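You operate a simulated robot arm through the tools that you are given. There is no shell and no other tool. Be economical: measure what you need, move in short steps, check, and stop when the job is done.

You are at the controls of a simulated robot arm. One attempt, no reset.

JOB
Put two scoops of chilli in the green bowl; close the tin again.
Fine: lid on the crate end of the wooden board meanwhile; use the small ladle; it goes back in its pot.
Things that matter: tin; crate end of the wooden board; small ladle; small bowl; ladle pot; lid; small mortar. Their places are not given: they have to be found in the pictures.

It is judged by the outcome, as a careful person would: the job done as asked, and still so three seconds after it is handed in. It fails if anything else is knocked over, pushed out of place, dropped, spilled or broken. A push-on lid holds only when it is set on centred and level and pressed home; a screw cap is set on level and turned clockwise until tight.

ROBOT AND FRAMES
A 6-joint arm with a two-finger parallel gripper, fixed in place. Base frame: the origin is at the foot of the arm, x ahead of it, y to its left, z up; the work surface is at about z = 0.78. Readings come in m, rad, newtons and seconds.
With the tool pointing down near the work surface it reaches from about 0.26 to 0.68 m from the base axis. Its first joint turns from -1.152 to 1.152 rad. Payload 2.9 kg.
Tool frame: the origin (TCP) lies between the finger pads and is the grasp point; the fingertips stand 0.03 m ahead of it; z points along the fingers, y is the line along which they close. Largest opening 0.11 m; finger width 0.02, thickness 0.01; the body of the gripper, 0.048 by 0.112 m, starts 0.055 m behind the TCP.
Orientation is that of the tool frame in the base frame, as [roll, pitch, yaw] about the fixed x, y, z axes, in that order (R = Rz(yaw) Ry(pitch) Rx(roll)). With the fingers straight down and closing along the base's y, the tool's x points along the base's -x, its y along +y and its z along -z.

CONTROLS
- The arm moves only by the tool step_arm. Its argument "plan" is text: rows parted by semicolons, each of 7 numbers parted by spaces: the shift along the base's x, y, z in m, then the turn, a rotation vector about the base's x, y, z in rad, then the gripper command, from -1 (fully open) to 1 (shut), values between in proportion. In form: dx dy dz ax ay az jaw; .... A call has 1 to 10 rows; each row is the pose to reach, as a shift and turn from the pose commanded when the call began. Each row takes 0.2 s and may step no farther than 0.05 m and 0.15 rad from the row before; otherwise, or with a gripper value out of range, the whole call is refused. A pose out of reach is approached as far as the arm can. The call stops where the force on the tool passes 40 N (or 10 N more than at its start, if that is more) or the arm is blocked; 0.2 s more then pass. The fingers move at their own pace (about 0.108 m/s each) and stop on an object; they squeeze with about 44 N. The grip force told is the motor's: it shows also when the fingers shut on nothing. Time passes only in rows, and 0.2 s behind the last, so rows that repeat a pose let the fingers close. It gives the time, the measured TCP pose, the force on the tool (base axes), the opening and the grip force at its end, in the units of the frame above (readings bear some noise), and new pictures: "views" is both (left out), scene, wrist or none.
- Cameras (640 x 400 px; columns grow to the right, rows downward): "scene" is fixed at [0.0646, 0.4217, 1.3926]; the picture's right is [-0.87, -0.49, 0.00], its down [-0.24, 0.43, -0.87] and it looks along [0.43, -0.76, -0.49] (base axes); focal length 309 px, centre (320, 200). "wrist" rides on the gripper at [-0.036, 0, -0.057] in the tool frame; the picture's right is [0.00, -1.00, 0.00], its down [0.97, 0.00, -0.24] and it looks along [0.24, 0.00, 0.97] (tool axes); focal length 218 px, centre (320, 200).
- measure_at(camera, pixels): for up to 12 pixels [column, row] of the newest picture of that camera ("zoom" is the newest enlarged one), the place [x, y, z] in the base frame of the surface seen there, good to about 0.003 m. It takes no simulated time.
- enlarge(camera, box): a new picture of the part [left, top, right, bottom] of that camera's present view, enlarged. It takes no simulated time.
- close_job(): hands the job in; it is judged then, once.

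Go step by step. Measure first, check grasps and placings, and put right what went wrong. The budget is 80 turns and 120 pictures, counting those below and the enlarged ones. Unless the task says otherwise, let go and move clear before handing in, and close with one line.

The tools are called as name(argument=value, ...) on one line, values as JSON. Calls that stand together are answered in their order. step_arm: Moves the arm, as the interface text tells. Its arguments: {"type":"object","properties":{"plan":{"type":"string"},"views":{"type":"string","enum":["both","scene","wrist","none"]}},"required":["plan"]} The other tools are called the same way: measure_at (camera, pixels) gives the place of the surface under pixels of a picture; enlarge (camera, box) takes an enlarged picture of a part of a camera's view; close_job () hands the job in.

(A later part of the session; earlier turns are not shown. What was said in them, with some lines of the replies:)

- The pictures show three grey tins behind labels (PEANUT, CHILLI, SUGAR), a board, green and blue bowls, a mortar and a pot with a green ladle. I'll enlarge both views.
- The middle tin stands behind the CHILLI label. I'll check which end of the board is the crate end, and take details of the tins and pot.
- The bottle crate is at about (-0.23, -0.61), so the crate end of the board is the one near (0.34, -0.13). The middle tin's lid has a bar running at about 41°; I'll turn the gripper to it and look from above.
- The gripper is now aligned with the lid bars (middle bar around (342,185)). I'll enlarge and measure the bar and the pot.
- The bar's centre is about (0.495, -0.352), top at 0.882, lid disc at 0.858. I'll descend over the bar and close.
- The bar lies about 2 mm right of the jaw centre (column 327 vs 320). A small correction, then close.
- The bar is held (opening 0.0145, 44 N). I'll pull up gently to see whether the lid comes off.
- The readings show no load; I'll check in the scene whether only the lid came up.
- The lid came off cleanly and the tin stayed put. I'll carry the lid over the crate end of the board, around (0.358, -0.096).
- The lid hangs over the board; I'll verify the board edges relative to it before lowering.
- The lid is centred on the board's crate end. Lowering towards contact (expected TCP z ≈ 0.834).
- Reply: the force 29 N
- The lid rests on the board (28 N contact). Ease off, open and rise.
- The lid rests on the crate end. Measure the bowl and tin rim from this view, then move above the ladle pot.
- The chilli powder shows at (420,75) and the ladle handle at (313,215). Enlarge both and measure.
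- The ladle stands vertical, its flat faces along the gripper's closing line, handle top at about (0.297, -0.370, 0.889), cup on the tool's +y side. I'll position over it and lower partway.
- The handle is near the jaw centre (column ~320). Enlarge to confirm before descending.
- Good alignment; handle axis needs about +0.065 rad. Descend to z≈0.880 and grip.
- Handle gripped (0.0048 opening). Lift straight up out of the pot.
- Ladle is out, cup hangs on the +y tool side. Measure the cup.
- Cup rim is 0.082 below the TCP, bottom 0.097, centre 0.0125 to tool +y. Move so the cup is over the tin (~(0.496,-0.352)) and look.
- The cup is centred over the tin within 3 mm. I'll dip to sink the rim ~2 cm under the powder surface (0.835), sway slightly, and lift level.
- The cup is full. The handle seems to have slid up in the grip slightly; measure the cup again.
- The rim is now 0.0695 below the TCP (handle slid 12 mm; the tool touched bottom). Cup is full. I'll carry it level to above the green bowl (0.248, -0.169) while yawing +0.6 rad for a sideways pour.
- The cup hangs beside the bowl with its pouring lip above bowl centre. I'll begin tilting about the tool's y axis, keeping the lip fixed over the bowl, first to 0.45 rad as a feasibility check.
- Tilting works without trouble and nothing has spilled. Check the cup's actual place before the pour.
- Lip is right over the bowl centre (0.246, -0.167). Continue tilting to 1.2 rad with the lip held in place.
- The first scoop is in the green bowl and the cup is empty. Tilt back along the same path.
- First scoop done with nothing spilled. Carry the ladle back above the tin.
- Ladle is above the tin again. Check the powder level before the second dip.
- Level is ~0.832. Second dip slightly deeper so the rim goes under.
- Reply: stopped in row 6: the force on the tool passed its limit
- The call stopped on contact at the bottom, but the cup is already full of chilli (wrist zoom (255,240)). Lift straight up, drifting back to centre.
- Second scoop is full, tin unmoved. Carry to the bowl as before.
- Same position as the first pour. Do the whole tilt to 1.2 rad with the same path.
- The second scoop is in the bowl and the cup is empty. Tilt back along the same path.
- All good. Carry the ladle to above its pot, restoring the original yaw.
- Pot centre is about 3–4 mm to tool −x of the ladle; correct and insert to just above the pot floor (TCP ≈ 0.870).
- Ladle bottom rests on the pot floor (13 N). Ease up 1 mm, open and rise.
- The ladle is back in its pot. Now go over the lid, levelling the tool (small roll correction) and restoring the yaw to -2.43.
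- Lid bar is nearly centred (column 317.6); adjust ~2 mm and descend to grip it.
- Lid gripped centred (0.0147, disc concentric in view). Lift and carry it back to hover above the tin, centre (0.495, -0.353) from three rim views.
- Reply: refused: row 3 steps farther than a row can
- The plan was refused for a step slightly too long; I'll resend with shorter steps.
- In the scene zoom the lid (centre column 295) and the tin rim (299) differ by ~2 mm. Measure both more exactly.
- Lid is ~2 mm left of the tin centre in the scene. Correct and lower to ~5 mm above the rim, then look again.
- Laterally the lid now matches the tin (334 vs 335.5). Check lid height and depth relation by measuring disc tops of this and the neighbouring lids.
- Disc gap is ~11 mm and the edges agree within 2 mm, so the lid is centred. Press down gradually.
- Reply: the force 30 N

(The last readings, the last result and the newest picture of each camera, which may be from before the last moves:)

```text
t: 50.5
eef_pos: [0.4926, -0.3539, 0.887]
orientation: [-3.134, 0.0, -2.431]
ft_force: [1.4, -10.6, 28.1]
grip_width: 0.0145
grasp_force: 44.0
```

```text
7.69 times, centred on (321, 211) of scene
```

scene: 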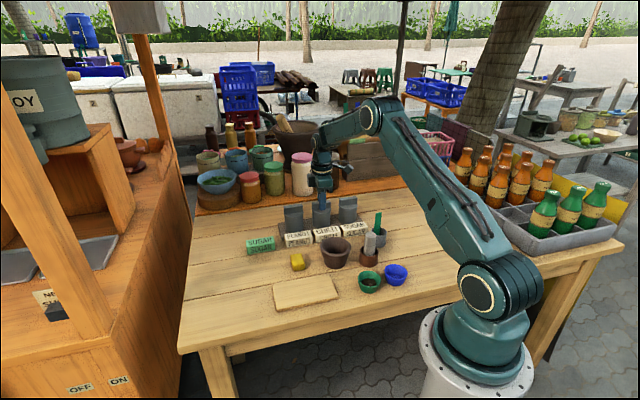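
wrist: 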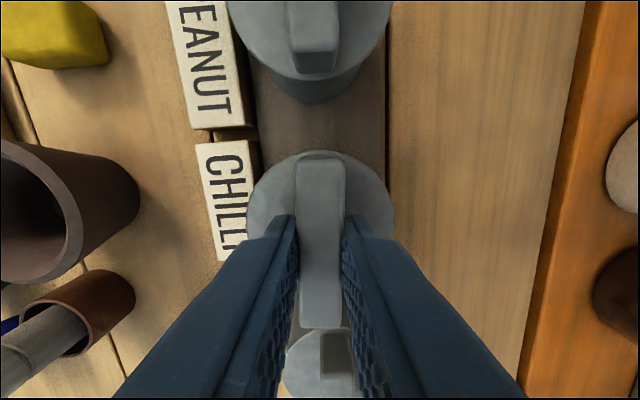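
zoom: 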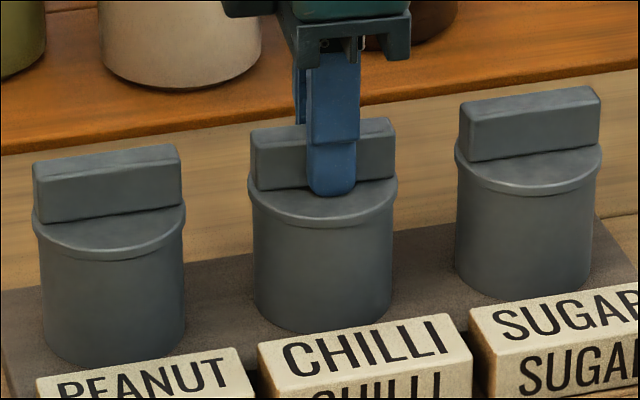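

The lid looks flush, like its neighbours. Relax, release, and check.

step_arm(plan="0 0.001 0.002 0 0 0 1; 0 0.002 0.004 0 0 0 0.6; 0 0.002 0.004 0 0 0 0.2; 0 0.002 0.004 0 0 0 0.1; 0 0.002 0.03 0 0 0 0.1; 0 0.002 0.075 0 0 0 0.1", views="both")

enlarge(camera="scene", box=[300, 190, 340, 230])

measure_at(camera="wrist", pixels=[[320, 190], [320, 230], [295, 200], [345, 200], [295, 215], [345, 215], [300, 185], [340, 185]])

```text
t: 51.9
eef_pos: [0.4922, -0.3478, 0.9569]
orientation: [3.138, 0.0, -2.43]
ft_force: [0.1, 0.6, -0.1]
grip_width: 0.0495
grasp_force: 0.0
```

scene: 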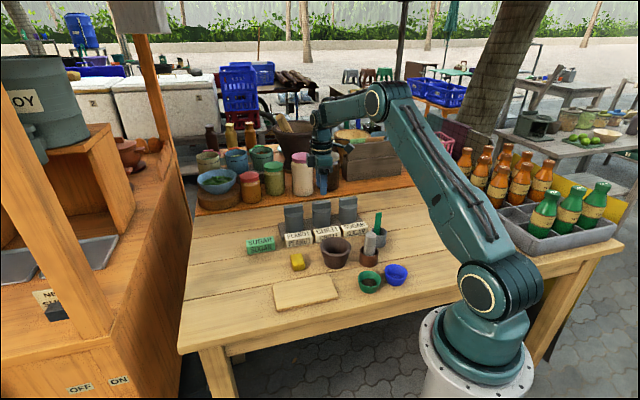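
wrist: 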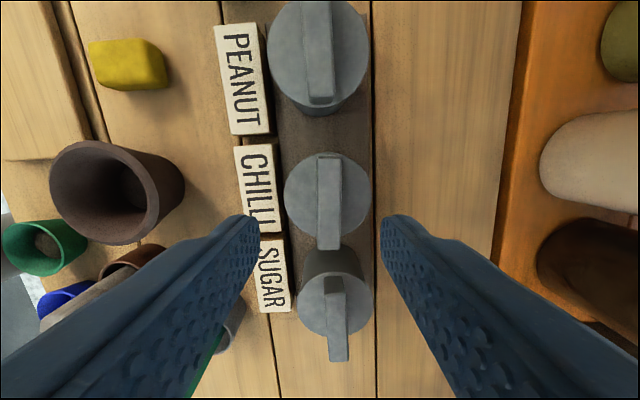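

```text
10.00 times, centred on (320, 210) of scene
```

zoom: 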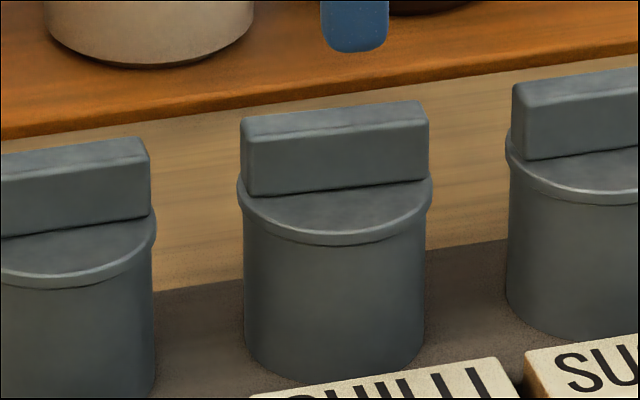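

```text
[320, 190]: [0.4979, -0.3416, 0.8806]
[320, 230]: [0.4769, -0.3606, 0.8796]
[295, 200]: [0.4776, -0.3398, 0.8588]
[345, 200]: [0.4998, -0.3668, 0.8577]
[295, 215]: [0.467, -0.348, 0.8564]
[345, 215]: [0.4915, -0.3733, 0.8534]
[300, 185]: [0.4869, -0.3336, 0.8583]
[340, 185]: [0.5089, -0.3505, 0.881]
```

Lid sits at 0.857 like the neighbours. To be sure it is home, press the bar's centre from above with closed fingers.

step_arm(plan="0.002 -0.004 0 0 0 0 1; 0.002 -0.004 -0.02 0 0 0 1; 0.002 -0.004 -0.04 0 0 0 1; 0.002 -0.004 -0.045 0 0 0 1; 0.002 -0.004 -0.047 0 0 0 1; 0.002 -0.004 -0.049 0 0 0 1; 0.002 -0.004 -0.051 0 0 0 1; 0.002 -0.004 -0.053 0 0 0 1", views="none")

```text
t: 53.8
eef_pos: [0.4947, -0.3533, 0.9101]
orientation: [-3.137, 0.0, -2.429]
ft_force: [-2.1, 2.1, 6.8]
grip_width: 0.0
grasp_force: 37.9
stopped in row 8: the force on the tool passed its limit (the readings are from after the stop); the commanded pose is now the measured one
```

The press exceeded 40 N with the lid holding (bar top ~0.880). Rise clear and do a last check.

step_arm(plan="0 0 0.03 0 0 0 1; 0 0 0.075 0 0 0 1; -0.02 0.03 0.11 0 0 0 1; -0.04 0.06 0.14 0 0 0 0.5; -0.04 0.06 0.14 0 0 0 0", views="both")

enlarge(camera="scene", box=[270, 180, 430, 320])

enlarge(camera="scene", box=[300, 190, 340, 230])

```text
refused: row 3 steps farther than a row can; nothing moved
```

```text
2.86 times, centred on (350, 250) of scene
```

zoom: 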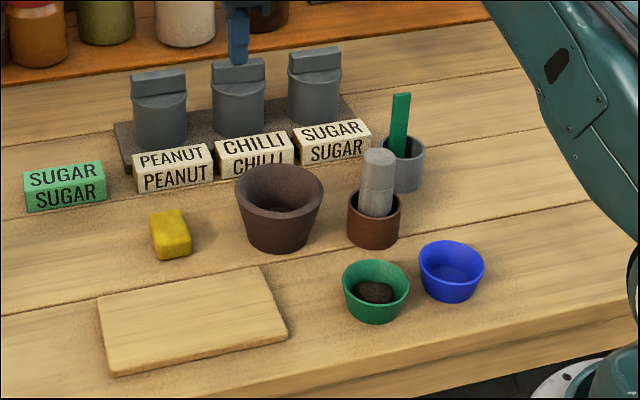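

```text
10.00 times, centred on (320, 210) of scene
```

zoom: 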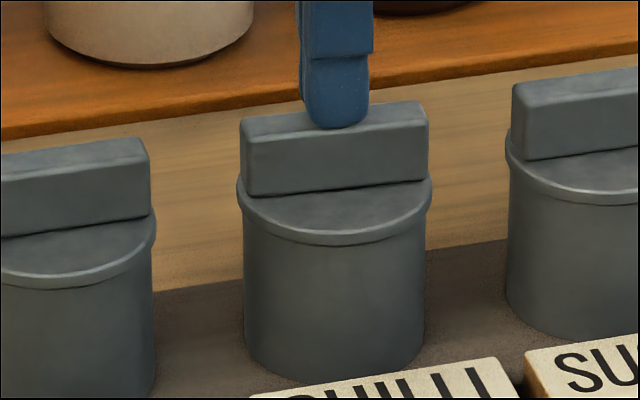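

The lid is level and flush. Resend the retreat with shorter steps.

step_arm(plan="0 0 0.03 0 0 0 1; 0 0 0.075 0 0 0 1; -0.01 0.015 0.11 0 0 0 1; -0.02 0.03 0.14 0 0 0 0.5; -0.02 0.03 0.14 0 0 0 0", views="both")

enlarge(camera="scene", box=[270, 180, 430, 320])

```text
t: 55.0
eef_pos: [0.474, -0.3249, 1.0506]
orientation: [-3.138, 0.0, -2.431]
ft_force: [0.9, 0.5, 0.1]
grip_width: 0.055
grasp_force: 0.2
```

scene: 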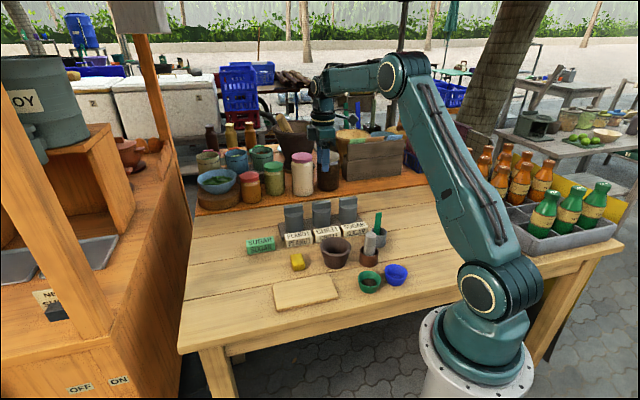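
wrist: 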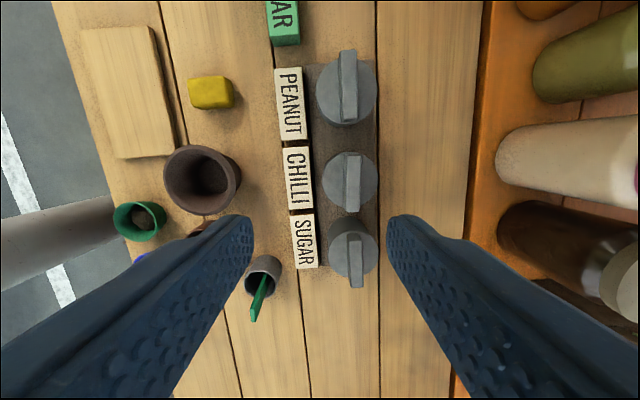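

```text
2.86 times, centred on (350, 250) of scene
```

zoom: 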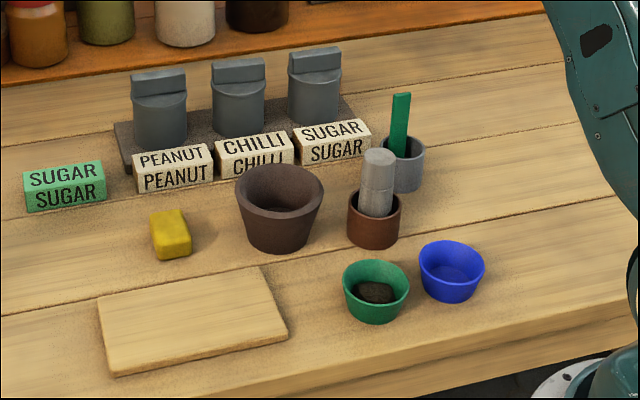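

The pictures show the tin closed, the ladle in its pot, chilli in the green bowl and nothing else moved; the arm is clear, so I hand in.

close_job()

```text
The job is handed in.
```

Two scoops of chilli are in the green bowl, the tin's lid is back on and pressed down, and the small ladle is in its pot. The last pictures showed nothing spilled or knocked over.
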